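You operate a simulated robot arm through the tools that you are given. There is no shell and no other tool. Be economical: measure what you need, move in short steps, check, and stop when the job is done.

You run a simulated robot arm. Do the job below in one go: nothing can be reset, and whatever is moved stays where it is left.

TASK
Whisk a spoonful of choc powder into the soaked oats and cover them.
Fine: purple spoon and whisk back on their spots; press the choc tin's lid home; whisk till no streak shows; splash cover on the glass bowl. Set down upright: whisk.

Only the result counts: the job must be done as asked and must still hold three seconds after the hand-in. Knocking over, shifting, dropping, spilling or breaking anything else fails it. A push-on lid holds only when it is set on centred and level and pressed home; a screw cap is set on level and turned clockwise until tight.

THE ROBOT
A 7-joint arm with a fingered hand, fixed in place. Base frame: the origin is at the foot of the arm, x ahead of it, y to its left, z up. Lengths are in mm, angles in rad, forces in N, time in s.
Its first joint turns from -2.897 to 2.897 rad. Payload 4.7 kg.
The TCP is the grasp point between the finger pads, 36 mm short of the fingertips. In the tool frame z runs along the fingers and y along their closing line. Largest opening 120 mm; the body of the gripper starts 42 mm behind the TCP. The gripper is a hand of 5 fingers: y runs from the thumb to the fingers, the wrist lies at [-18, -122, -210] in the tool frame, and closing takes about 1.5 s.
Orientation is that of the tool frame in the base frame, as [roll, pitch, yaw] about the fixed x, y, z axes, in that order (R = Rz(yaw) Ry(pitch) Rx(roll)). With the fingers straight down and the wrist toward the robot, the tool's x, y and z point along [0, 1, 0], [1, 0, 0] and [0, 0, -1] of the base frame.

THE INTERFACE
- The arm moves only by the tool nudge_tool. Its argument "rows" is a list of rows, each a list of 7 numbers: the shift along the tool's x, y, z in mm, then the turn, a rotation vector about the tool's x, y, z in degrees, then the gripper command, from -1 (fully open) to 1 (shut), values between in proportion. In form: [[tx, ty, tz, wx, wy, wz, claw], ...]. A call has 1 to 8 rows; each row shifts and turns the commanded pose from where the row before left it, along the tool's axes as they then stand. A row lasts 0.2 s, in which the tool goes at most 50 mm and 0.15 rad; a call with a longer step from one row to the next is refused whole, and so is a gripper value outside its range. A pose out of reach is approached as far as the arm can. The call stops where the force on the tool passes 40 N (or 10 N more than at its start, if that is more) or the arm is blocked; 0.2 s more then pass. The fingers move at their own pace (about 45 mm/s each) and stop on an object; they squeeze with about 34 N. The grip force told is the motor's: it shows also when the fingers shut on nothing. Time passes only in rows, and 0.2 s behind the last, so rows that do not move let the fingers close. The reply holds the time, the measured pose of the TCP, the force on the tool along the base axes, the opening and the grip force, in the units named above and with some noise, with the torque about the TCP (base axes, N m) and any sound that the robot's microphone picked up.
- Cameras (640 x 400 px; columns grow to the right, rows downward): "scene" is fixed at [217.5, 650.5, 1565]; the picture's right is [-0.54, -0.84, 0.00], its down [-0.59, 0.38, -0.71] and it looks along [0.60, -0.38, -0.70] (base axes); focal length 299 px, centre (320, 200). "wrist" rides on the gripper at [73, -91, -143] in the tool frame; the picture's right is [-0.80, 0.28, -0.53], its down [-0.53, -0.73, 0.42] and it looks along [-0.27, 0.62, 0.74] (tool axes); focal length 234 px, centre (320, 200). There is no depth. A picture from a camera that has moved, and an enlarged one, comes with that camera's place and axes in the base frame and with its lens.
- grab_frame(camera): a new picture of that camera. It takes no simulated time.
- hand_shape(shape): the hand has 5 fingers and takes this shape, open, in about a second: jaw (thumb against the fingers, like two jaws); tri (thumb and two fingers); tip (a fingertip pinch); poke (one finger out to press); point (the index stretched); flat (the hand flat); cup (the hand cupped); fist (a fist). The gripper value then closes the fingers along that shape, each until it touches; the sizes above hold for jaw. It gives what a move gives, with no picture.
- close_up(camera, box): a new picture of the part [left, top, right, bottom] of that camera's present view, enlarged. It takes no simulated time.
- hand_in(): hands the job in; it is judged then, once.

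Work in short steps. Places have to be worked out from the pictures, the camera data and where the tool is seen: move nearer, look again, correct. Check each grasp and each placing, and mend what went wrong. You have 120 turns and 76 pictures in all, those below and enlarged ones among them. Open the gripper and draw the arm clear of the work before you hand the job in, unless the task says otherwise.

The tools are called after "Request:" as name(argument=value, ...) on one line, values as JSON. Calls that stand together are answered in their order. nudge_tool: Moves the arm, as the interface text tells. Its arguments: {"type":"object","properties":{"rows":{"type":"array"}},"required":["rows"]} The other tools are called the same way: hand_shape (shape) gives the hand a shape; grab_frame (camera) takes a picture; close_up (camera, box) takes an enlarged picture of a part of a camera's view; hand_in () hands the job in.

At the start:

```text
time: 0.0
ee_pos: [451.2, 357.5, 1298.5]
orientation: [3.14, 0.001, 1.572]
contact_force: [-0.2, 0.0, 0.5]
torque: [0.03, 0.02, 0.03]
finger_gap: 119.6
gripper_force: 0.1
shape: jaw
```

scene: 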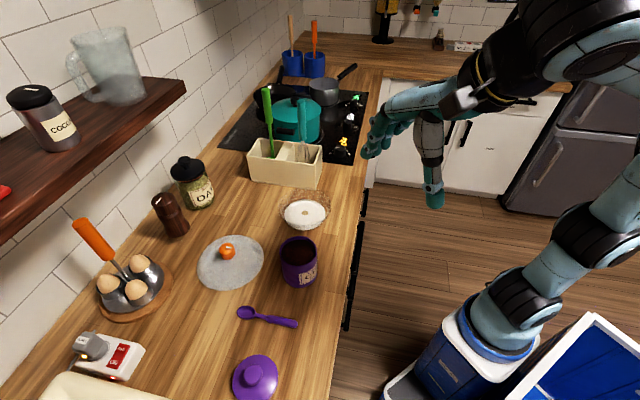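
wrist: 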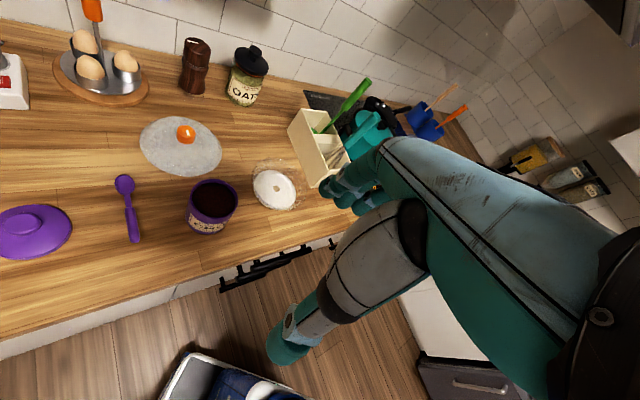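

I'll begin by looking closely at the work area.

Request:
close_up(camera="scene", box=[180, 80, 380, 205])

Request:
close_up(camera="scene", box=[180, 180, 380, 305])

Request:
close_up(camera="scene", box=[160, 275, 360, 400])

Request:
close_up(camera="wrist", box=[80, 80, 400, 280])

```text
3.20 times, centred on (280, 142) of scene
camera zoom: at [217.5, 650.5, 1565.0], right [-0.54, -0.84, 0.0], down [-0.59, 0.38, -0.71], along [0.6, -0.38, -0.7], focal length 956 px, centre (448, 384)
```

zoom: 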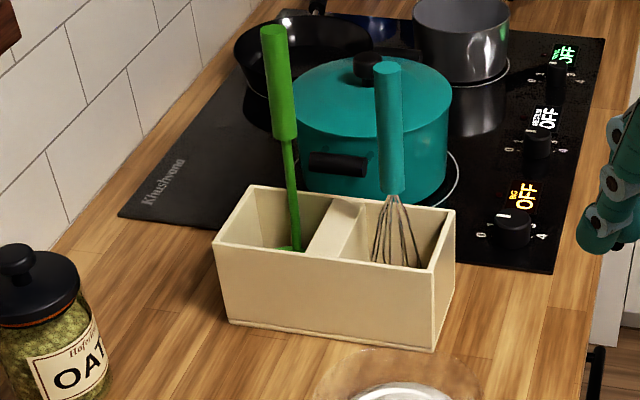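

```text
3.20 times, centred on (280, 242) of scene
camera zoom: at [217.5, 650.5, 1565.0], right [-0.54, -0.84, 0.0], down [-0.59, 0.38, -0.71], along [0.6, -0.38, -0.7], focal length 956 px, centre (448, 64)
```

zoom: 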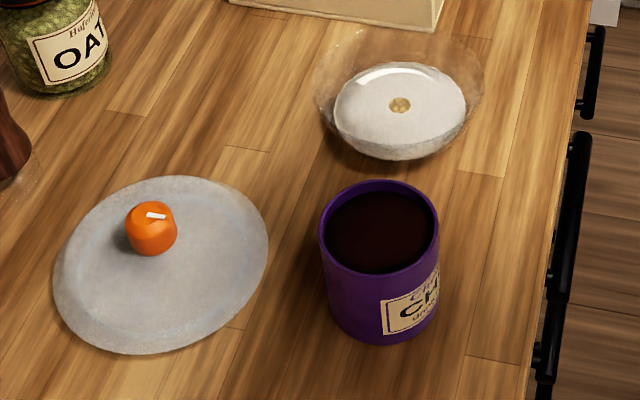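

```text
3.20 times, centred on (260, 338) of scene
camera zoom: at [217.5, 650.5, 1565.0], right [-0.54, -0.84, 0.0], down [-0.59, 0.38, -0.71], along [0.6, -0.38, -0.7], focal length 956 px, centre (512, -240)
```

zoom: 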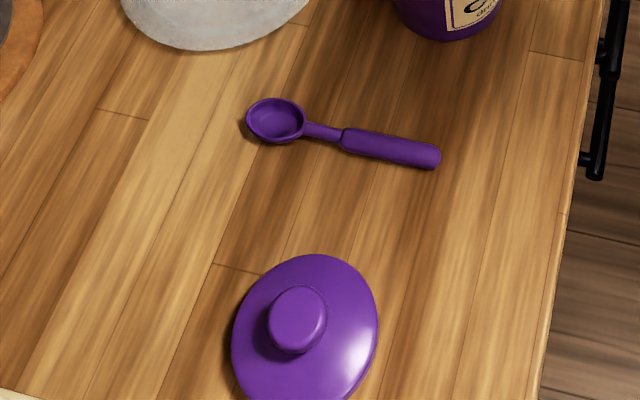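

```text
2.00 times, centred on (240, 180) of wrist
camera zoom: at [360.2, 429.4, 1441.0], right [0.28, -0.8, 0.53], down [-0.73, -0.53, -0.42], along [0.62, -0.27, -0.74], focal length 468 px, centre (480, 240)
```

zoom: 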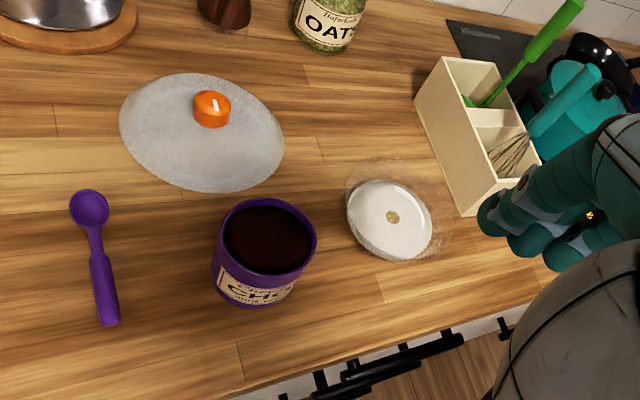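

The powder tin is near (590,473), its rim at z≈990. The oat bowl is near (742,370), the spoon runs from about (482,550) to (566,631), and the counter is at z≈890. I'm turning the hand 45° so tool x lies along the spoon, lowering as I go.

Request:
nudge_tool(rows=[[0, 0, 30, 0, 0, 7.5, -1], [0, 0, 30, 0, 0, 7.5, -1], [0, 0, 30, 0, 0, 7.5, -1], [0, 0, 30, 0, 0, 7.5, -1], [0, 0, 20, 0, 0, 7.5, -1], [0, 0, 0, 0, 0, 7.5, -1], [40, -25, 0, 0, 0, 0, -1], [40, -25, 0, 0, 0, 0, -1]])

Request:
hand_shape(shape="tip")

Request:
grab_frame(camera="scene")

Request:
grab_frame(camera="wrist")

```text
time: 1.8
ee_pos: [473.0, 450.8, 1159.8]
orientation: [-3.141, -0.002, 0.783]
contact_force: [-0.5, 0.4, 1.1]
torque: [0.09, 0.03, 0.02]
finger_gap: 119.7
gripper_force: 0.0
shape: jaw
```

```text
time: 2.7
ee_pos: [472.5, 451.9, 1157.8]
orientation: [3.14, -0.001, 0.786]
contact_force: [0.4, -0.7, 0.4]
torque: [-0.01, -0.01, -0.01]
finger_gap: 119.8
gripper_force: 0.0
shape: tip
```

```text
69 pictures are left
```

scene: 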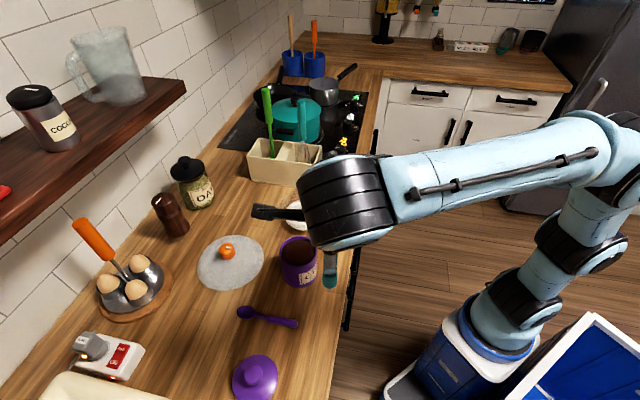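

```text
68 pictures are left
camera wrist: at [458.8, 566.6, 1301.1], right [-0.37, -0.77, 0.53], down [-0.89, 0.14, -0.42], along [0.25, -0.63, -0.74], focal length 234 px, centre (320, 200)
```

wrist: 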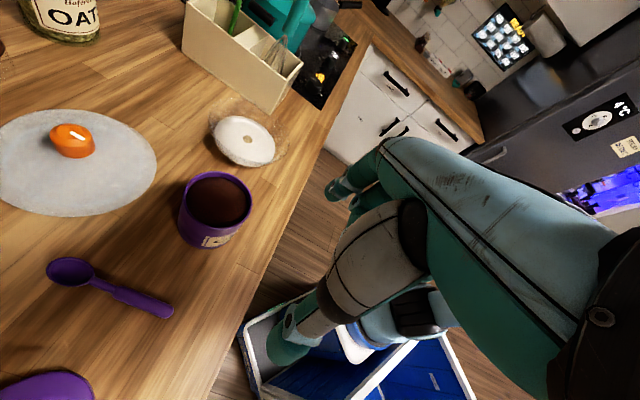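

The hand is clear. I'm moving over the spoon handle with the tip pinch partly closed so I can see its geometry.

Request:
nudge_tool(rows=[[40, -20, 10, 0, 0, 0, 0.5], [40, -20, 10, 0, 0, 0, 0.5], [28, -21, 10, 0, 0, 0, 0.5], [0, 0, 20, 0, 0, 0, 0.5], [0, 0, 20, 0, 0, 0, 0.5], [0, 0, 0, 0, 0, 0, 0.5], [0, 0, 0, 0, 0, 0, 0.5]])

Request:
grab_frame(camera="wrist")

Request:
grab_frame(camera="scene")

```text
time: 4.3
ee_pos: [506.7, 568.9, 1088.8]
orientation: [-3.142, 0.001, 0.787]
contact_force: [-0.1, 0.2, 0.1]
torque: [0.0, -0.01, 0.03]
finger_gap: 30.6
gripper_force: 0.0
shape: tip
```

```text
67 pictures are left
camera wrist: at [493.2, 683.7, 1231.0], right [-0.37, -0.77, 0.53], down [-0.89, 0.14, -0.42], along [0.25, -0.63, -0.74], focal length 234 px, centre (320, 200)
```

wrist: 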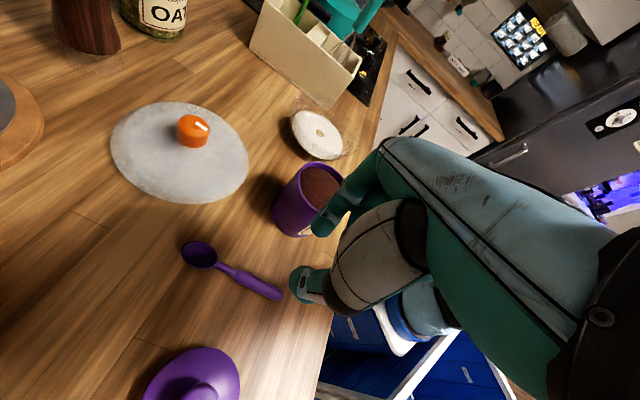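

```text
66 pictures are left
```

scene: 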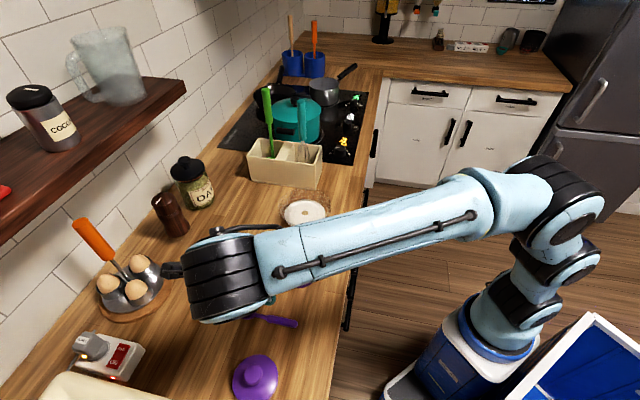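

The spoon handle sits right below the TCP, matching my estimate. I'm descending with a moderate opening.

Request:
nudge_tool(rows=[[0, 0, 30, 0, 0, 0, 0.2], [0, 0, 30, 0, 0, 0, 0.2], [0, 0, 30, 0, 0, 0, 0.2], [0, 0, 30, 0, 0, 0, 0.2], [0, 0, 10, 0, 0, 0, 0.2]])

Request:
grab_frame(camera="wrist")

```text
time: 5.5
ee_pos: [506.6, 569.5, 960.0]
orientation: [-3.14, 0.0, 0.785]
contact_force: [0.3, 0.4, -1.2]
torque: [0.02, 0.02, 0.0]
finger_gap: 47.8
gripper_force: 0.0
shape: tip
```

```text
65 pictures are left
camera wrist: at [492.4, 684.5, 1101.8], right [-0.37, -0.77, 0.53], down [-0.89, 0.14, -0.42], along [0.25, -0.63, -0.74], focal length 234 px, centre (320, 200)
```

wrist: 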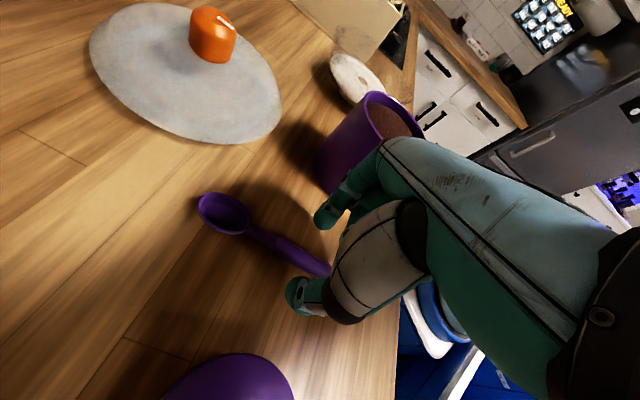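

The fingertips straddle the handle. I'm going down in small steps until they're near the counter.

Request:
nudge_tool(rows=[[0, 0, 10, 0, 0, 0, 0.2], [0, 0, 10, 0, 0, 0, 0.2], [0, 0, 6, 0, 0, 0, 0.2], [0, 0, 0, 0, 0, 0, 0.2]])

Request:
close_up(camera="wrist", box=[180, 130, 420, 280])

```text
time: 6.2
ee_pos: [506.2, 569.8, 945.8]
orientation: [-3.138, -0.012, 0.784]
contact_force: [-0.8, 0.3, 2.7]
torque: [0.01, -0.05, 0.0]
finger_gap: 25.6
gripper_force: 28.5
shape: tip
stopped in row 3: the force on the tool passed its limit at 48 N (the readings are from after the stop); the commanded pose is now the measured one
```

```text
2.67 times, centred on (300, 205) of wrist
camera zoom: at [492.2, 684.0, 1089.5], right [-0.37, -0.77, 0.51], down [-0.89, 0.15, -0.43], along [0.25, -0.62, -0.74], focal length 624 px, centre (373, 187)
```

zoom: 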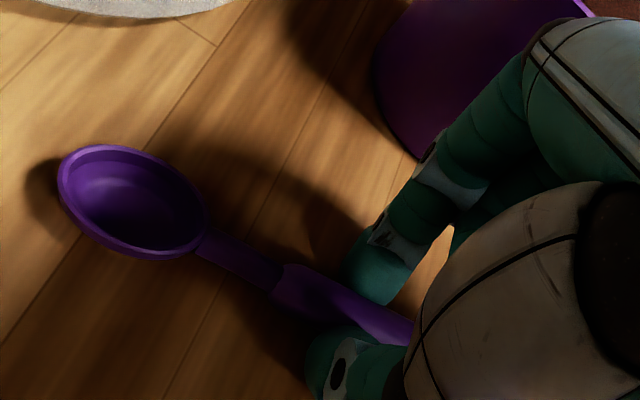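

Tips reached the counter around TCP z≈942, straddling the handle. I'm raising 2 mm and closing.

Request:
nudge_tool(rows=[[0, 0, -1, 0, 0, 0, 0.4], [0, 0, 0, 0, 0, 0, 0.7], [0, 0, 0, 0, 0, 0, 1], [0, 0, 0, 0, 0, 0, 1], [0, 0, 0, 0, 0, 0, 1], [0, 0, 0, 0, 0, 0, 1]])

Request:
close_up(camera="wrist", box=[180, 130, 420, 280])

```text
time: 7.6
ee_pos: [506.0, 570.8, 946.1]
orientation: [-3.139, -0.013, 0.785]
contact_force: [-0.2, -0.1, -0.1]
torque: [0.02, -0.01, 0.0]
finger_gap: 20.5
gripper_force: 34.0
shape: tip
```

```text
2.67 times, centred on (300, 205) of wrist
camera zoom: at [492.1, 684.1, 1090.3], right [-0.37, -0.77, 0.51], down [-0.89, 0.15, -0.43], along [0.25, -0.62, -0.74], focal length 624 px, centre (373, 187)
```

zoom: 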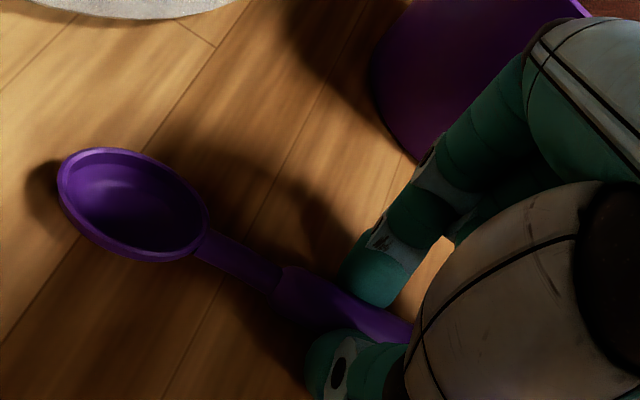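

The fingers stopped at 20 mm with 34 N, so the handle is gripped at TCP (506,570.5,946). I'm lifting to check it.

Request:
nudge_tool(rows=[[0, 0, -10, 0, 0, 0, 1], [0, 0, -30, 0, 0, 0, 1], [0, 0, -40, 0, 0, 0, 1], [0, 0, -40, 0, 0, 0, 1], [0, 0, 0, 0, 0, 0, 1]])

Request:
grab_frame(camera="wrist")

Request:
grab_frame(camera="scene")

```text
time: 8.8
ee_pos: [506.2, 569.2, 1066.3]
orientation: [-3.138, -0.013, 0.786]
contact_force: [0.2, 0.3, 0.0]
torque: [-0.02, -0.01, -0.01]
finger_gap: 20.0
gripper_force: 33.7
shape: tip
```

```text
62 pictures are left
camera wrist: at [491.0, 682.5, 1210.4], right [-0.37, -0.77, 0.52], down [-0.89, 0.15, -0.43], along [0.25, -0.62, -0.74], focal length 234 px, centre (320, 200)
```

wrist: 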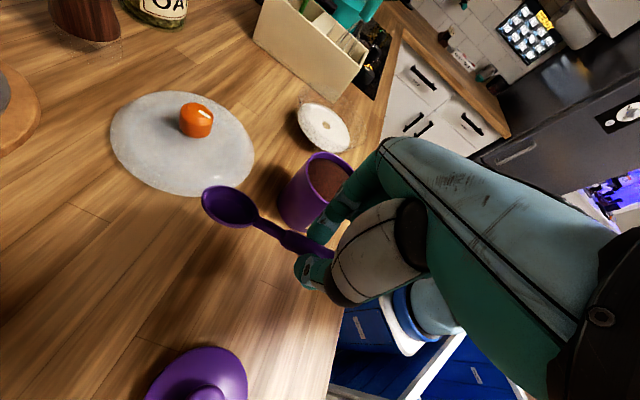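

```text
61 pictures are left
```

scene: 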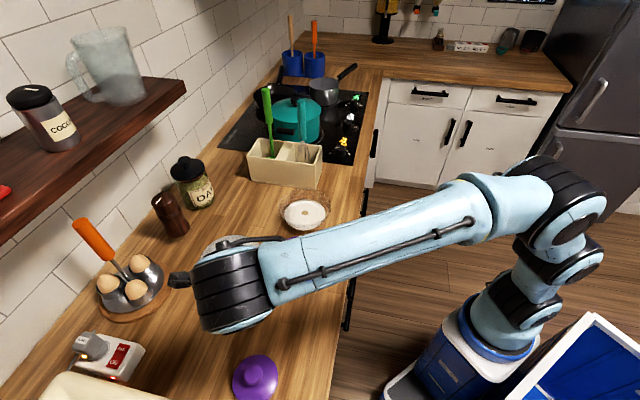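

The spoon is held level, with its bowl at tool ≈(80,0,38). I'm lifting, moving so the bowl ends up above the tin, then tilting the tip down about 48°.

Request:
nudge_tool(rows=[[0, 0, -40, 0, 0, 0, 1], [-10, 25, -31, 0, 0, 0, 1], [-12, 45, 0, 0, 0, 0, 1], [-12, 45, 0, 0, 0, 0, 1], [0, 16, 0, 0, 0, 0, 1], [0, 0, 0, 0, -8, 0, 1], [0, 0, 0, 0, -8, 0, 1], [0, 0, 0, 0, -8, 0, 1]])

Request:
nudge_tool(rows=[[0, 0, 0, 0, -8, 0, 1], [0, 0, 0, 0, -8, 0, 1], [0, 0, 0, 0, -8, 0, 1], [0, 0, 0, 0, 0, 0, 1]])

Request:
grab_frame(camera="wrist")

Request:
grab_frame(camera="scene")

```text
time: 10.6
ee_pos: [573.5, 450.7, 1136.1]
orientation: [-3.137, 0.27, 0.787]
contact_force: [-0.9, 0.3, -0.6]
torque: [0.0, -0.03, -0.02]
finger_gap: 20.2
gripper_force: 33.9
shape: tip
out of reach, approached as far as the arm can: row 8
```

```text
time: 11.6
ee_pos: [573.5, 451.5, 1135.8]
orientation: [-3.137, 0.267, 0.787]
contact_force: [0.1, -0.6, -0.9]
torque: [-0.01, -0.01, -0.02]
finger_gap: 20.2
gripper_force: 33.5
shape: tip
out of reach, approached as far as the arm can: row 1, 2, 3
```

```text
60 pictures are left
camera wrist: at [585.2, 591.1, 1254.1], right [-0.25, -0.65, 0.72], down [-0.96, 0.08, -0.27], along [0.12, -0.76, -0.64], focal length 234 px, centre (320, 200)
```

wrist: 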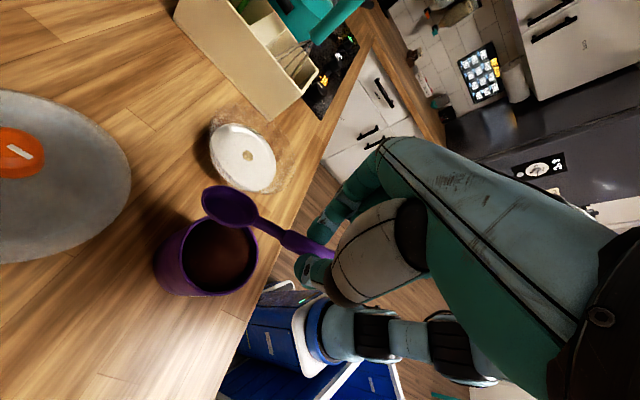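

```text
59 pictures are left
```

scene: 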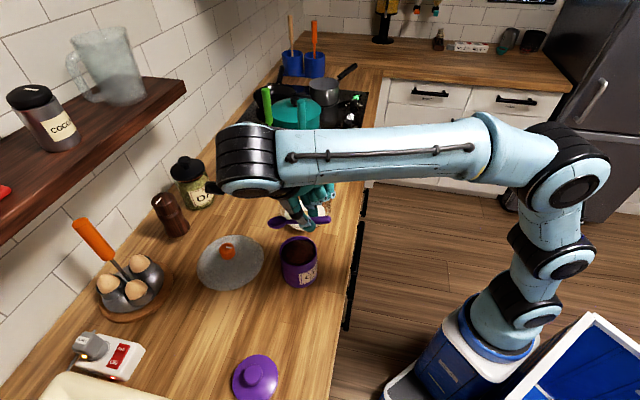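

The tilt stops at about 15° in this yaw, likely a joint limit. I'm levelling, turning back to the standard yaw (spoon along +y) and trying the tilt there.

Request:
nudge_tool(rows=[[0, 0, 0, 0, 7.7, 0, 1], [0, 0, 0, 0, 7.6, 0, 1], [0, 0, 0, 0, 0, -8, 1], [0, 0, 0, 0, 0, -8, 1], [0, 0, 0, 0, 0, -8, 1], [0, 0, 0, 0, 0, -8, 1], [0, 0, 0, 0, 0, -8, 1], [0, 0, 0, 0, 0, -5, 1]])

Request:
nudge_tool(rows=[[0, 0, 0, 0, -8, 0, 1], [0, 0, 0, 0, -8, 0, 1], [0, 0, 0, 0, -8, 0, 1], [0, 0, 0, 0, -8, 0, 1], [0, 0, 0, 0, -8, 0, 1], [0, 0, 0, 0, -8, 0, 1], [0, 0, 0, 0, 0, 0, 1]])

```text
time: 13.4
ee_pos: [573.0, 451.7, 1136.5]
orientation: [-3.139, -0.003, 1.574]
contact_force: [0.5, -0.8, -0.8]
torque: [-0.03, 0.03, 0.01]
finger_gap: 20.2
gripper_force: 34.0
shape: tip
```

```text
time: 15.0
ee_pos: [573.6, 452.2, 1136.4]
orientation: [-3.137, 0.839, 1.573]
contact_force: [0.0, 0.5, 0.9]
torque: [0.01, 0.02, -0.03]
finger_gap: 20.1
gripper_force: 33.8
shape: tip
```

A tilt of 48° works here. Checking alignment over the tin.

Request:
close_up(camera="wrist", box=[80, 80, 400, 280])

Request:
close_up(camera="scene", box=[220, 180, 380, 280])

```text
2.00 times, centred on (240, 180) of wrist
camera zoom: at [482.9, 606.4, 1177.8], right [0.28, -0.15, 0.95], down [-0.73, -0.67, 0.11], along [0.62, -0.73, -0.3], focal length 468 px, centre (480, 240)
```

zoom: 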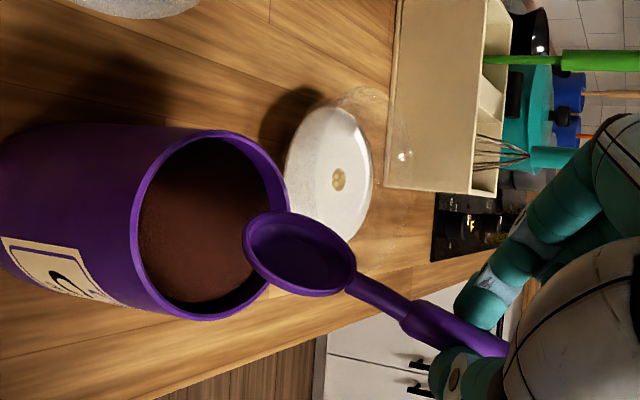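

```text
4.00 times, centred on (300, 230) of scene
camera zoom: at [217.5, 650.5, 1565.0], right [-0.54, -0.84, 0.0], down [-0.59, 0.38, -0.71], along [0.6, -0.38, -0.7], focal length 1194 px, centre (400, 80)
```

zoom: 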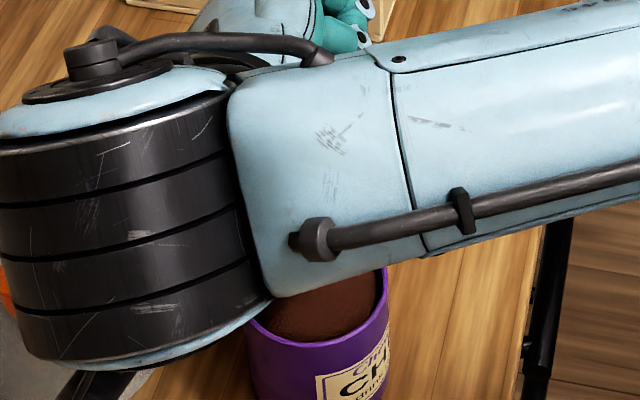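

The tin centre refines to about (590,470) and the bowl is at about (574,479,1053). I'm shifting +16 mm in x and lowering vertically into the powder.

Request:
nudge_tool(rows=[[0, 16, 0, 0, 0, 0, 1], [14.9, 0, 13.4, 0, 0, 0, 1], [14.9, 0, 13.4, 0, 0, 0, 1], [11, 0, 10, 0, 0, 0, 1], [7.4, 0, 6.7, 0, 0, 0, 1], [0, 0, 0, 0, 0, 0, 1]])

Request:
close_up(camera="wrist", box=[80, 80, 400, 280])

```text
time: 16.4
ee_pos: [589.3, 451.8, 1071.4]
orientation: [-3.139, 0.834, 1.57]
contact_force: [-0.1, -0.9, -0.3]
torque: [0.0, -0.01, 0.02]
finger_gap: 19.9
gripper_force: 33.9
shape: tip
```

```text
2.00 times, centred on (240, 180) of wrist
camera zoom: at [498.5, 606.6, 1113.5], right [0.28, -0.15, 0.95], down [-0.73, -0.67, 0.11], along [0.62, -0.73, -0.3], focal length 468 px, centre (480, 240)
```

zoom: 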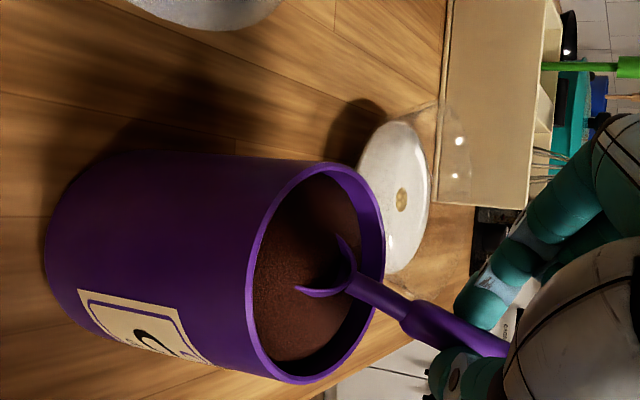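

The spoon's tip is already in the powder and the handle clears the rim. I'm going 20 mm deeper and slightly forward.

Request:
nudge_tool(rows=[[8.8, 0, 5.2, 0, 0, 0, 1], [8.8, 0, 5.2, 0, 0, 0, 1], [0, 0, 0, 0, 0, 0, 1]])

Request:
close_up(camera="wrist", box=[80, 80, 400, 280])

```text
time: 17.2
ee_pos: [589.9, 456.1, 1051.2]
orientation: [-3.136, 0.837, 1.576]
contact_force: [0.6, 0.0, 0.1]
torque: [0.02, -0.01, 0.02]
finger_gap: 20.3
gripper_force: 33.9
shape: tip
```

```text
2.00 times, centred on (240, 180) of wrist
camera zoom: at [498.2, 610.6, 1092.8], right [0.28, -0.15, 0.95], down [-0.73, -0.67, 0.11], along [0.62, -0.73, -0.3], focal length 468 px, centre (480, 240)
```

zoom: 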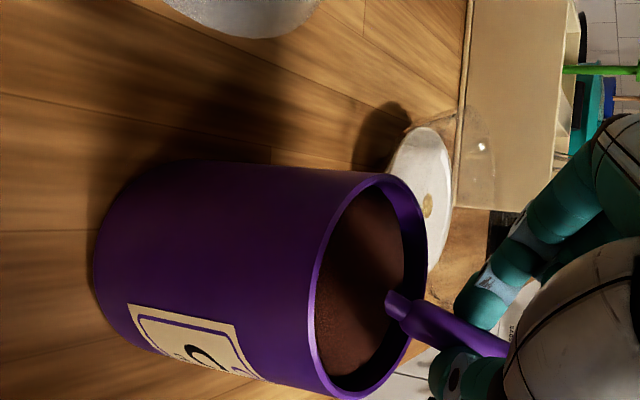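

The bowl is fully buried. I'm levelling the spoon gradually while lifting, keeping the handle above the rim.

Request:
nudge_tool(rows=[[-6.1, 0, 2.4, 0, 4, 0, 1], [-6.3, 0, 1.9, 0, 4, 0, 1], [-6.5, 0, 0.8, 0, 4, 0, 1], [-6.6, 0, 0.3, 0, 4, 0, 1], [-6.4, 0, -0.6, 0, 4, 0, 1], [-6.2, 0, -1.2, 0, 4, 0, 1], [-5.9, 0, -2, 0, 4, 0, 1], [-5.6, 0, -2.2, 0, 4, 0, 1]])

Request:
nudge_tool(rows=[[-4.6, 0, -2.5, 0, 4, 0, 1], [-4.4, 0, -2.8, 0, 4, 0, 1], [-3.7, 0, -4, 0, 4, 0, 1], [-3.7, 0, -4, 0, 4, 0, 1], [0, 0, -8, 0, 0, 0, 1], [0, 0, -8, 0, 0, 0, 1], [0, 0, 0, 0, 0, 0, 1]])

Request:
close_up(camera="wrist", box=[80, 80, 400, 280])

```text
time: 19.0
ee_pos: [589.0, 414.6, 1080.2]
orientation: [-3.138, 0.277, 1.57]
contact_force: [0.5, -0.4, -0.8]
torque: [-0.04, -0.01, 0.01]
finger_gap: 20.4
gripper_force: 34.2
shape: tip
```

```text
time: 20.6
ee_pos: [590.4, 399.2, 1111.4]
orientation: [-3.139, -0.002, 1.571]
contact_force: [-0.1, -0.1, -0.3]
torque: [-0.03, 0.0, 0.02]
finger_gap: 20.3
gripper_force: 33.9
shape: tip
```

```text
2.00 times, centred on (240, 180) of wrist
camera zoom: at [499.2, 471.1, 1255.2], right [0.28, -0.81, 0.52], down [-0.73, -0.53, -0.42], along [0.62, -0.27, -0.74], focal length 468 px, centre (480, 240)
```

zoom: 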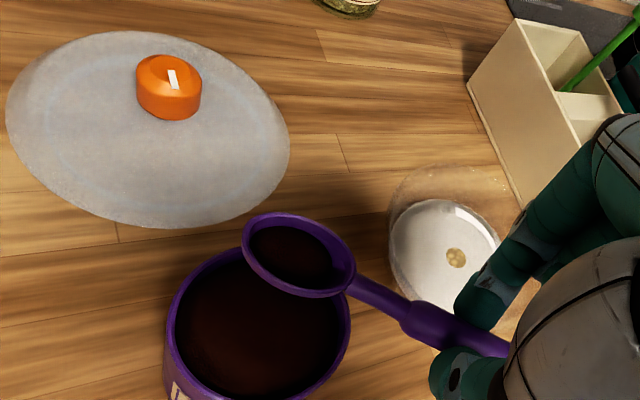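

The spoon is heaped with powder and level. I'm carrying it slowly so its bowl comes over the oats at about (741,368).

Request:
nudge_tool(rows=[[-10, 13, 0, 0, 0, 0, 1], [-18, 25, 0, 0, 0, 0, 1], [-18, 25, 0, 0, 0, 0, 1], [-18, 25, 0, 0, 0, 0, 1], [-18, 25, 0, 0, 0, 0, 1], [-18, 25, 0, 0, 0, 0, 1], [-11, 13, 0, 0, 0, 0, 1], [0, 0, 0, 0, 0, 0, 1]])

Request:
close_up(camera="wrist", box=[80, 80, 400, 280])

Request:
grab_frame(camera="scene")

```text
time: 22.4
ee_pos: [741.5, 289.2, 1110.6]
orientation: [-3.14, -0.001, 1.569]
contact_force: [0.2, -0.1, 0.0]
torque: [-0.02, -0.02, -0.01]
finger_gap: 20.3
gripper_force: 34.0
shape: tip
```

```text
2.00 times, centred on (240, 180) of wrist
camera zoom: at [649.7, 360.4, 1254.2], right [0.28, -0.81, 0.52], down [-0.73, -0.53, -0.42], along [0.62, -0.27, -0.74], focal length 468 px, centre (480, 240)
```

zoom: 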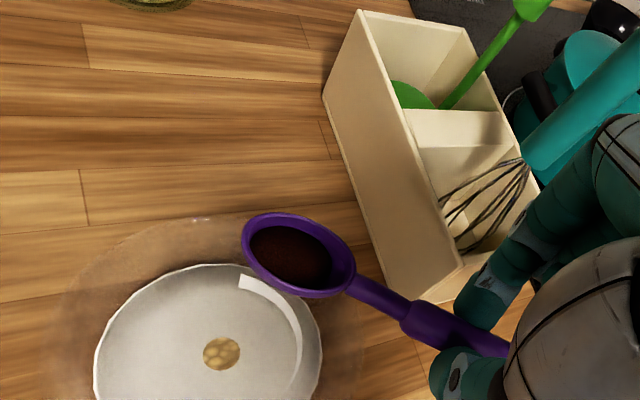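

```text
52 pictures are left
```

scene: 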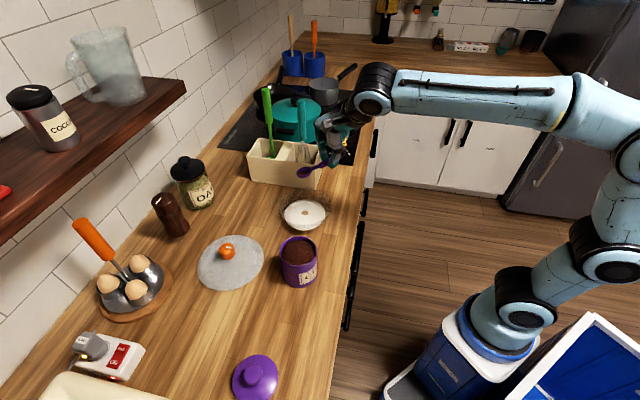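

The oats' centre reads about (736,372) from here and the spoon bowl is at about (741,369). I'm pouring by pitching the tip down while holding the bowl over the oats.

Request:
nudge_tool(rows=[[6.3, -0.6, -1, 0, -8, 0, 1], [7.7, -0.6, -1.1, 0, -8, 0, 1], [9.1, -0.6, -1.2, 0, -8, 0, 1], [10.5, -0.6, -1.6, 0, -8, 0, 1], [11.6, -0.6, -2.3, 0, -8, 0, 1], [12.8, -0.6, -3.1, 0, -8, 0, 1], [13.7, -0.6, -4, 0, -8, 0, 1], [14.5, -0.6, -5.2, 0, -8, 0, 1]])

Request:
close_up(camera="wrist", box=[80, 80, 400, 280])

Request:
close_up(camera="scene", box=[240, 140, 400, 240])

```text
time: 24.2
ee_pos: [734.5, 369.4, 1084.2]
orientation: [-3.139, 1.116, 1.572]
contact_force: [0.6, -0.7, 0.4]
torque: [0.09, -0.01, 0.01]
finger_gap: 20.2
gripper_force: 33.9
shape: tip
```

```text
2.00 times, centred on (240, 180) of wrist
camera zoom: at [644.0, 529.5, 1081.2], right [0.28, 0.12, 0.95], down [-0.73, -0.61, 0.29], along [0.62, -0.78, -0.09], focal length 468 px, centre (480, 240)
```

zoom: 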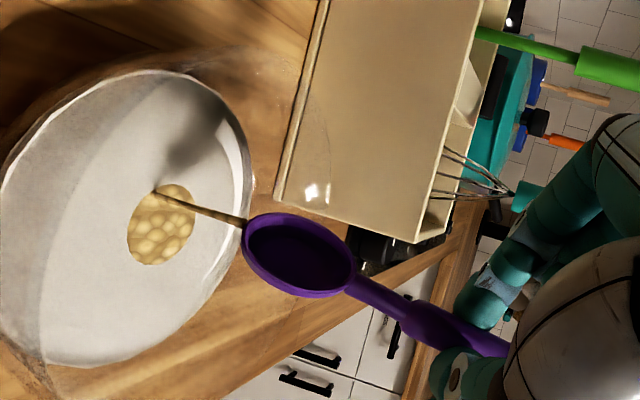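

```text
4.00 times, centred on (320, 190) of scene
camera zoom: at [217.5, 650.5, 1565.0], right [-0.54, -0.84, 0.0], down [-0.59, 0.38, -0.71], along [0.6, -0.38, -0.7], focal length 1194 px, centre (320, 240)
```

zoom: 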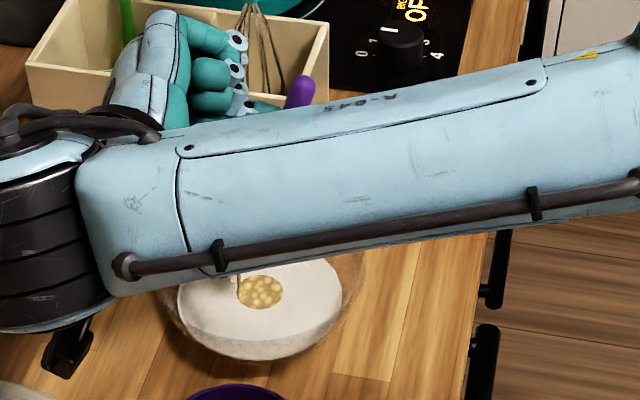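

Powder is streaming into the middle of the oats and the spoon looks almost empty. I'm waiting a moment and tilting a little more.

Request:
nudge_tool(rows=[[0, 0, 0, 0, -5, 0, 1], [0, 0, 0, 0, 0, 0, 1], [0, 0, 0, 0, 0, 0, 1], [0, 0, 0, 0, 0, 0, 1], [0, 0, 0, 0, 0, 0, 1]])

Request:
close_up(camera="wrist", box=[80, 80, 400, 280])

```text
time: 25.4
ee_pos: [735.7, 369.4, 1082.0]
orientation: [-3.131, 1.203, 1.582]
contact_force: [-0.4, 0.4, -0.2]
torque: [-0.01, 0.0, -0.01]
finger_gap: 20.3
gripper_force: 34.3
shape: tip
```

```text
2.00 times, centred on (240, 180) of wrist
camera zoom: at [644.2, 528.6, 1066.5], right [0.28, 0.2, 0.94], down [-0.73, -0.59, 0.35], along [0.62, -0.78, -0.02], focal length 468 px, centre (480, 240)
```

zoom: 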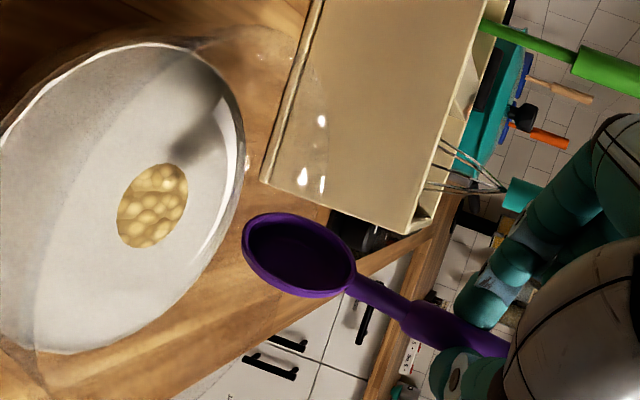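

The stream has stopped and the spoon is empty. I'm levelling it in place before carrying it back.

Request:
nudge_tool(rows=[[0, 0, 0, 0, 8.55, 0, 1], [0, 0, 0, 0, 8.55, 0, 1], [0, 0, 0, 0, 8.55, 0, 1], [0, 0, 0, 0, 8.55, 0, 1], [0, 0, 0, 0, 8.55, 0, 1], [0, 0, 0, 0, 8.55, 0, 1], [0, 0, 0, 0, 8.55, 0, 1], [0, 0, 0, 0, 8.55, 0, 1]])

Request:
close_up(camera="wrist", box=[80, 80, 400, 280])

```text
time: 27.2
ee_pos: [735.6, 369.3, 1081.8]
orientation: [-3.137, 0.005, 1.569]
contact_force: [0.0, 0.0, -0.7]
torque: [-0.02, -0.01, 0.0]
finger_gap: 20.3
gripper_force: 34.3
shape: tip
```

```text
2.00 times, centred on (240, 180) of wrist
camera zoom: at [644.9, 442.5, 1223.9], right [0.28, -0.8, 0.53], down [-0.73, -0.53, -0.42], along [0.62, -0.27, -0.74], focal length 468 px, centre (480, 240)
```

zoom: 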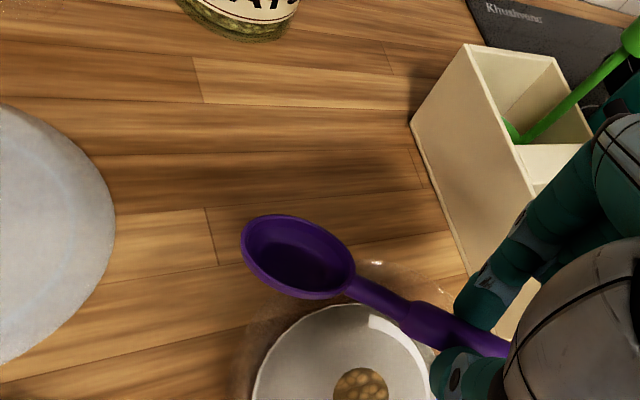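

The spoon is clean and level. I'm carrying it back above its spot and turning to the original yaw.

Request:
nudge_tool(rows=[[28.7, -32.8, 0, 0, 0, 0, 1], [28.7, -32.8, 0, 0, 0, 0, 1], [28.7, -32.8, 0, 0, 0, 0, 1], [28.7, -32.8, 0, 0, 0, 0, 1], [28.7, -32.8, 0, 0, 0, 0, 1], [28.7, -32.8, 0, 0, 0, 0, 1], [28.7, -32.8, 0, 0, 0, 7.5, 1], [0, 0, 0, 0, 0, 7.5, 1]])

Request:
nudge_tool(rows=[[0, 0, 10, 0, 0, 7.5, 1], [0, 0, 10, 0, 0, 7.5, 1], [0, 0, 10, 0, 0, 7.5, 1], [0, 0, 10, 0, 0, 7.5, 1], [0, 0, 20, 0, 0, 0, 1], [0, 0, 20, 0, 0, 0, 1], [0, 0, 0, 0, 0, 0, 1]])

```text
time: 29.0
ee_pos: [508.5, 570.0, 1080.9]
orientation: [3.141, 0.008, 1.307]
contact_force: [0.2, 0.1, 0.2]
torque: [0.0, 0.02, 0.01]
finger_gap: 20.2
gripper_force: 33.9
shape: tip
```

```text
time: 30.6
ee_pos: [505.6, 570.7, 1000.6]
orientation: [3.138, 0.007, 0.785]
contact_force: [-0.5, -0.2, 0.3]
torque: [0.0, 0.0, -0.02]
finger_gap: 20.3
gripper_force: 33.8
shape: tip
```

I'm at (505.6,570.7,1000.6), 54 mm above the grasp height. I'm correcting the small pitch and lowering gently.

Request:
nudge_tool(rows=[[0, 0, 20, 0, 1.1, 0, 1], [0, 0, 15, 0, 0, 0, 1], [0, 0, 10, 0, 0, 0, 1], [0, 0, 5, 0, 0, 0, 1], [0, 0, 4, 0, 0, 0, 1], [0, 0, 0, 0, 0, 0, 1]])

Request:
close_up(camera="wrist", box=[180, 130, 420, 280])

```text
time: 32.0
ee_pos: [506.4, 570.8, 947.6]
orientation: [3.138, -0.011, 0.785]
contact_force: [-0.1, 0.1, -0.6]
torque: [0.0, 0.02, -0.01]
finger_gap: 20.3
gripper_force: 33.8
shape: tip
```

```text
2.67 times, centred on (300, 205) of wrist
camera zoom: at [491.1, 684.8, 1090.1], right [-0.38, -0.77, 0.52], down [-0.89, 0.14, -0.43], along [0.26, -0.62, -0.74], focal length 624 px, centre (373, 187)
```

zoom: 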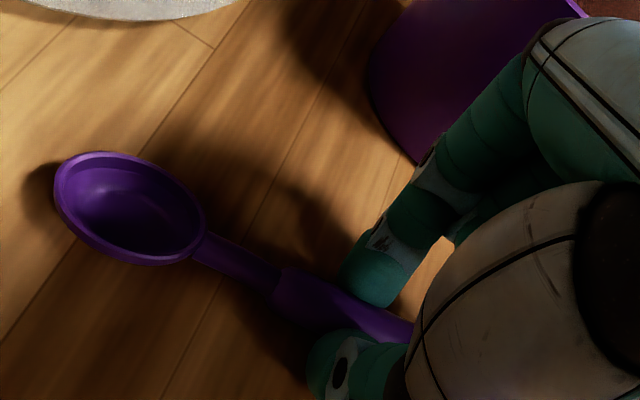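

It's virtually identical to the start view. I'm lowering the last 1–2 mm, then opening gently.

Request:
nudge_tool(rows=[[0, 0, 1.5, 0, 0, 0, 1], [0, 0, 0, 0, 0, 0, 1], [0, 0, 0, 0, 0, 0, 0.6], [0, 0, 0, 0, 0, 0, 0.5], [0, 0, 0, 0, 0, 0, 0.4], [0, 0, -10, 0, 0, 0, 0.3], [0, 0, -20, 0, 0, 0, 0.2], [0, 0, -40, 0, 0, 0, 0.2]])

Request:
grab_frame(camera="wrist")

```text
time: 33.8
ee_pos: [507.1, 571.0, 1016.6]
orientation: [3.135, -0.011, 0.785]
contact_force: [0.0, 0.6, -1.5]
torque: [-0.01, 0.0, -0.04]
finger_gap: 47.4
gripper_force: 0.1
shape: tip
```

```text
46 pictures are left
camera wrist: at [491.9, 685.5, 1158.8], right [-0.38, -0.77, 0.52], down [-0.89, 0.14, -0.43], along [0.26, -0.62, -0.74], focal length 234 px, centre (320, 200)
```

wrist: 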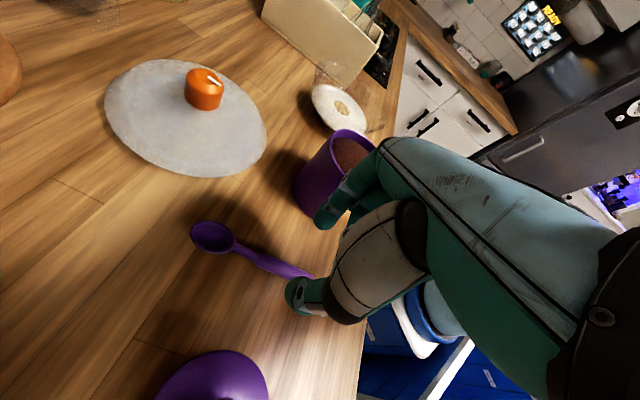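

The spoon is back. I'm moving above the tin lid near (434,668) and switching to the tri shape.

Request:
nudge_tool(rows=[[0, 0, -45, 0, 0, 0, 0], [6, -40, 0, 0, 0, 0, 0], [6, -40, 0, 0, 0, 0, 0], [5, -40, 0, 0, 0, 0, 0]])

Request:
hand_shape(shape="tri")

Request:
grab_frame(camera="wrist")

Request:
close_up(camera="scene", box=[180, 200, 380, 400])

```text
time: 34.8
ee_pos: [434.3, 665.9, 1060.8]
orientation: [3.138, -0.013, 0.785]
contact_force: [1.1, -0.2, 0.9]
torque: [0.06, 0.07, 0.01]
finger_gap: 59.7
gripper_force: 0.0
shape: tip
```

```text
time: 35.7
ee_pos: [433.7, 667.0, 1060.8]
orientation: [3.138, -0.013, 0.785]
contact_force: [1.0, 0.4, 0.3]
torque: [0.0, -0.02, 0.01]
finger_gap: 119.9
gripper_force: 0.0
shape: tri
```

```text
45 pictures are left
camera wrist: at [419.3, 780.1, 1203.7], right [-0.38, -0.77, 0.52], down [-0.89, 0.14, -0.43], along [0.26, -0.62, -0.74], focal length 234 px, centre (320, 200)
```

wrist: 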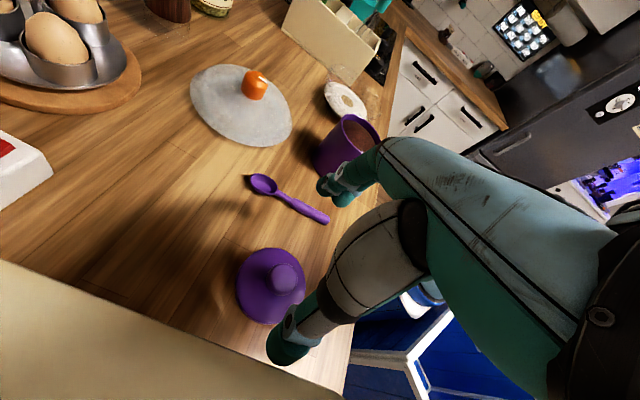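

```text
2.00 times, centred on (280, 300) of scene
camera zoom: at [217.5, 650.5, 1565.0], right [-0.54, -0.84, 0.0], down [-0.59, 0.38, -0.71], along [0.6, -0.38, -0.7], focal length 597 px, centre (400, 0)
```

zoom: 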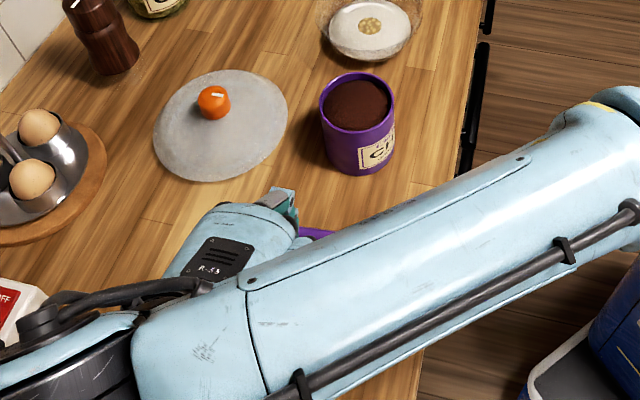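

The knob top computes to about (426,664.5,961). I'm centring on it and descending partway for a check.

Request:
nudge_tool(rows=[[-7.4, -3.9, 15, 0, 0, 0, -0.2], [0, 0, 20, 0, 0, 0, -0.2], [0, 0, 25, 0, 0, 0, -0.2], [0, 0, 0, 0, 0, 0, -0.2]])

Request:
close_up(camera="wrist", box=[160, 180, 420, 380])

```text
time: 36.7
ee_pos: [425.8, 664.0, 998.6]
orientation: [3.139, -0.01, 0.785]
contact_force: [0.3, 0.9, -1.1]
torque: [-0.04, 0.0, -0.01]
finger_gap: 72.3
gripper_force: 0.1
shape: tri
```

```text
2.00 times, centred on (290, 280) of wrist
camera zoom: at [410.5, 779.0, 1142.6], right [-0.38, -0.77, 0.52], down [-0.89, 0.14, -0.43], along [0.26, -0.62, -0.74], focal length 468 px, centre (380, 40)
```

zoom: 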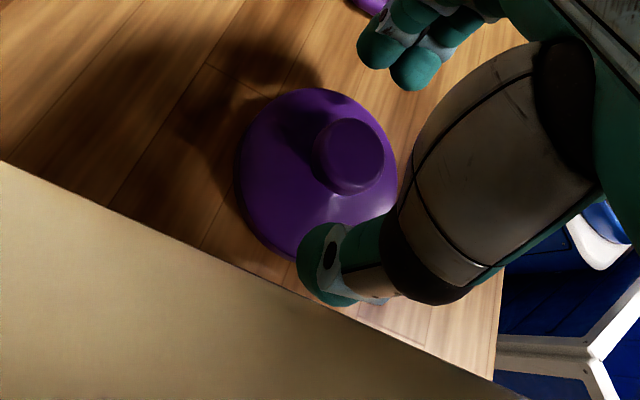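

The knob sits midway between thumb and fingers. I'm descending and closing on it.

Request:
nudge_tool(rows=[[0, 0, 10, 0, 0, 0, 0], [0, 0, 8, 0, 0, 0, 0], [0, 0, 8, 0, 0, 0, 0.1], [0, 0, 0, 0, 0, 0, 0.5], [0, 0, 0, 0, 0, 0, 1], [0, 0, 0, 0, 0, 0, 1], [0, 0, 0, 0, 0, 0, 1], [0, 0, 0, 0, 0, 0, 1]])

Request:
close_up(camera="wrist", box=[160, 180, 420, 380])

```text
time: 37.5
ee_pos: [427.6, 666.0, 985.4]
orientation: [-3.137, -0.026, 0.783]
contact_force: [-0.6, 1.0, 0.5]
torque: [-0.01, 0.04, -0.02]
finger_gap: 54.4
gripper_force: 0.0
shape: tri
stopped in row 3: the force on the tool passed its limit at 50 N (the readings are from after the stop); the commanded pose is now the measured one
```

```text
2.00 times, centred on (290, 280) of wrist
camera zoom: at [411.3, 777.8, 1129.8], right [-0.38, -0.78, 0.5], down [-0.89, 0.15, -0.43], along [0.26, -0.61, -0.75], focal length 468 px, centre (380, 40)
```

zoom: 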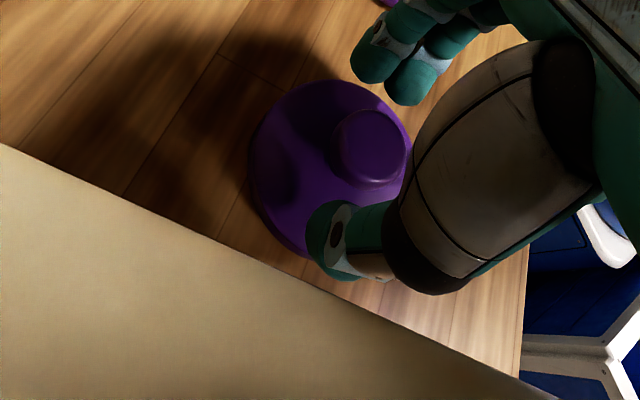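

Contact came near TCP z≈973, most likely fingertips on the lid's shoulder (z≈937). The lid hasn't moved. I'm going to 979, re-centring by 2 mm and closing.

Request:
nudge_tool(rows=[[-2, -1, 5, 0, 0.9, 0, 0.1], [0, 0, 0, 0, 0, 0, 0.3], [0, 0, 0, 0, 0, 0, 0.6], [0, 0, 0, 0, 0, 0, 1], [0, 0, 0, 0, 0, 0, 1], [0, 0, 0, 0, 0, 0, 1], [0, 0, 0, 0, 0, 0, 1]])

Request:
close_up(camera="wrist", box=[160, 180, 420, 380])

```text
time: 38.1
ee_pos: [424.6, 666.7, 986.0]
orientation: [-3.131, -0.049, 0.785]
contact_force: [1.0, -0.8, 2.8]
torque: [0.1, 0.24, -0.02]
finger_gap: 25.0
gripper_force: 0.1
shape: tri
stopped in row 3: the force on the tool passed its limit at 42 N (the readings are from after the stop); the commanded pose is now the measured one
```

```text
2.00 times, centred on (290, 280) of wrist
camera zoom: at [408.2, 775.2, 1132.0], right [-0.39, -0.79, 0.48], down [-0.88, 0.16, -0.44], along [0.27, -0.6, -0.76], focal length 468 px, centre (380, 40)
```

zoom: 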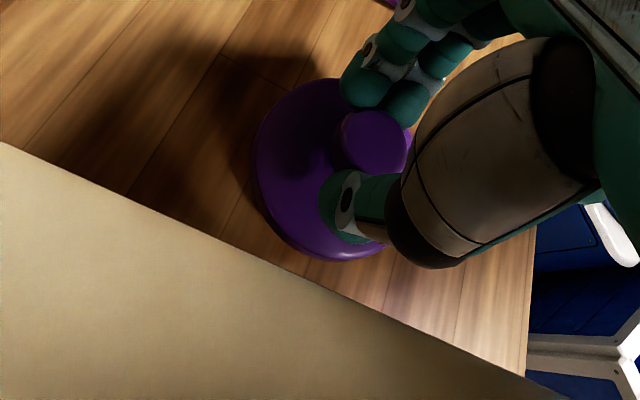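

The hand was tilted by something other than the lid. The wrist sits over the tall cream box in this yaw, so I'm opening, rising and turning the hand so the wrist points back toward the robot.

Request:
nudge_tool(rows=[[0, 0, 0, 0, 0, 0, 0], [0, 0, 0, 0, 0, 0, 0], [0, 0, -15, 0, 0, 0, 0], [0, 0, -30, 0, 2.5, 0, 0], [0, 0, -40, -0.5, 0, 0, 0], [0, 0, 0, 0, 0, -8, 0], [0, 0, 0, 0, 0, -8, 0], [0, 0, 0, 0, 0, -8, 0]])

Request:
nudge_tool(rows=[[0, 0, 0, 0, 0, -8, 0], [0, 0, 0, 0, 0, -8, 0], [0, 0, 0, 0, 0, -8, 0], [0, 0, 0, 0, 0, -8, 0], [0, 0, 0, 0, 0, -8, 0], [0, 0, 0, 0, 0, -8, 0], [0, 0, 0, 0, 0, -8, 0], [0, 0, 0, 0, 0, -8, 0]])

Request:
grab_frame(camera="wrist")

Request:
close_up(camera="scene", box=[0, 240, 320, 400])

```text
time: 39.9
ee_pos: [420.4, 661.6, 1069.3]
orientation: [3.105, -0.085, 1.205]
contact_force: [0.2, -0.7, -0.4]
torque: [-0.02, 0.0, -0.01]
finger_gap: 59.7
gripper_force: 0.1
shape: tri
```

```text
time: 41.7
ee_pos: [422.2, 662.1, 1069.3]
orientation: [3.048, -0.005, 2.322]
contact_force: [0.0, 0.4, 0.4]
torque: [0.0, -0.03, -0.01]
finger_gap: 59.6
gripper_force: 0.0
shape: tri
```

```text
40 pictures are left
camera wrist: at [296.1, 642.7, 1203.9], right [0.72, -0.43, 0.55], down [-0.14, -0.86, -0.49], along [0.68, 0.28, -0.68], focal length 234 px, centre (320, 200)
```

wrist: 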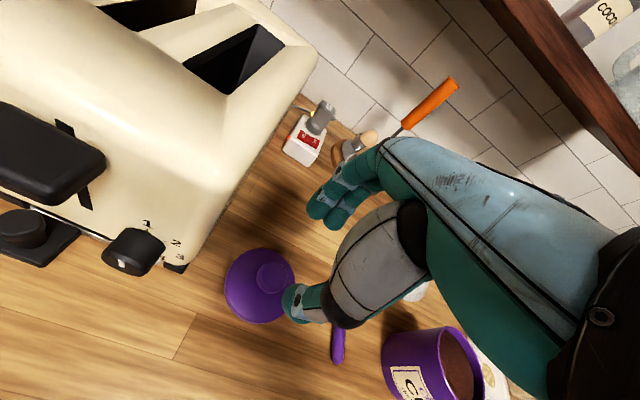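

```text
2.00 times, centred on (160, 320) of scene
camera zoom: at [217.5, 650.5, 1565.0], right [-0.54, -0.84, 0.0], down [-0.59, 0.38, -0.71], along [0.6, -0.38, -0.7], focal length 597 px, centre (640, -40)
```

zoom: 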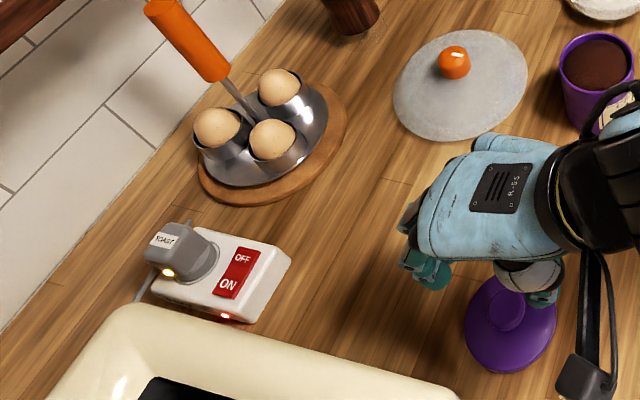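

It's a toaster; the hand had been resting on it. With the wrist now toward the robot it's clear. I'm correcting the residual roll and re-measuring the knob.

Request:
nudge_tool(rows=[[0, 0, 0, 5.36, 0, -1.9, 0], [0, 0, 20, 0, 0, 0, 0], [0, 0, 20, 0, 0, 0, 0], [0, 0, 15, 0, 0, 0, 0], [0, 0, 0, 0, 0, 0, 0]])

Request:
close_up(camera="wrist", box=[160, 180, 420, 380])

```text
time: 42.9
ee_pos: [421.8, 661.6, 1013.7]
orientation: [-3.139, -0.003, 2.35]
contact_force: [-0.4, 0.2, -0.1]
torque: [-0.02, 0.0, -0.01]
finger_gap: 59.7
gripper_force: 0.0
shape: tri
```

```text
2.00 times, centred on (290, 280) of wrist
camera zoom: at [306.4, 648.5, 1156.2], right [0.77, -0.38, 0.52], down [-0.15, -0.89, -0.43], along [0.63, 0.25, -0.74], focal length 468 px, centre (380, 40)
```

zoom: 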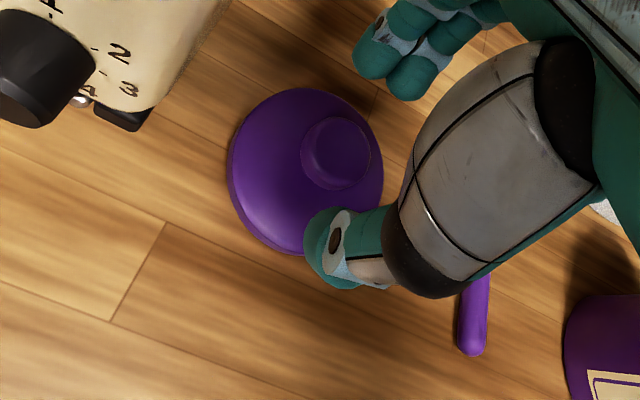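

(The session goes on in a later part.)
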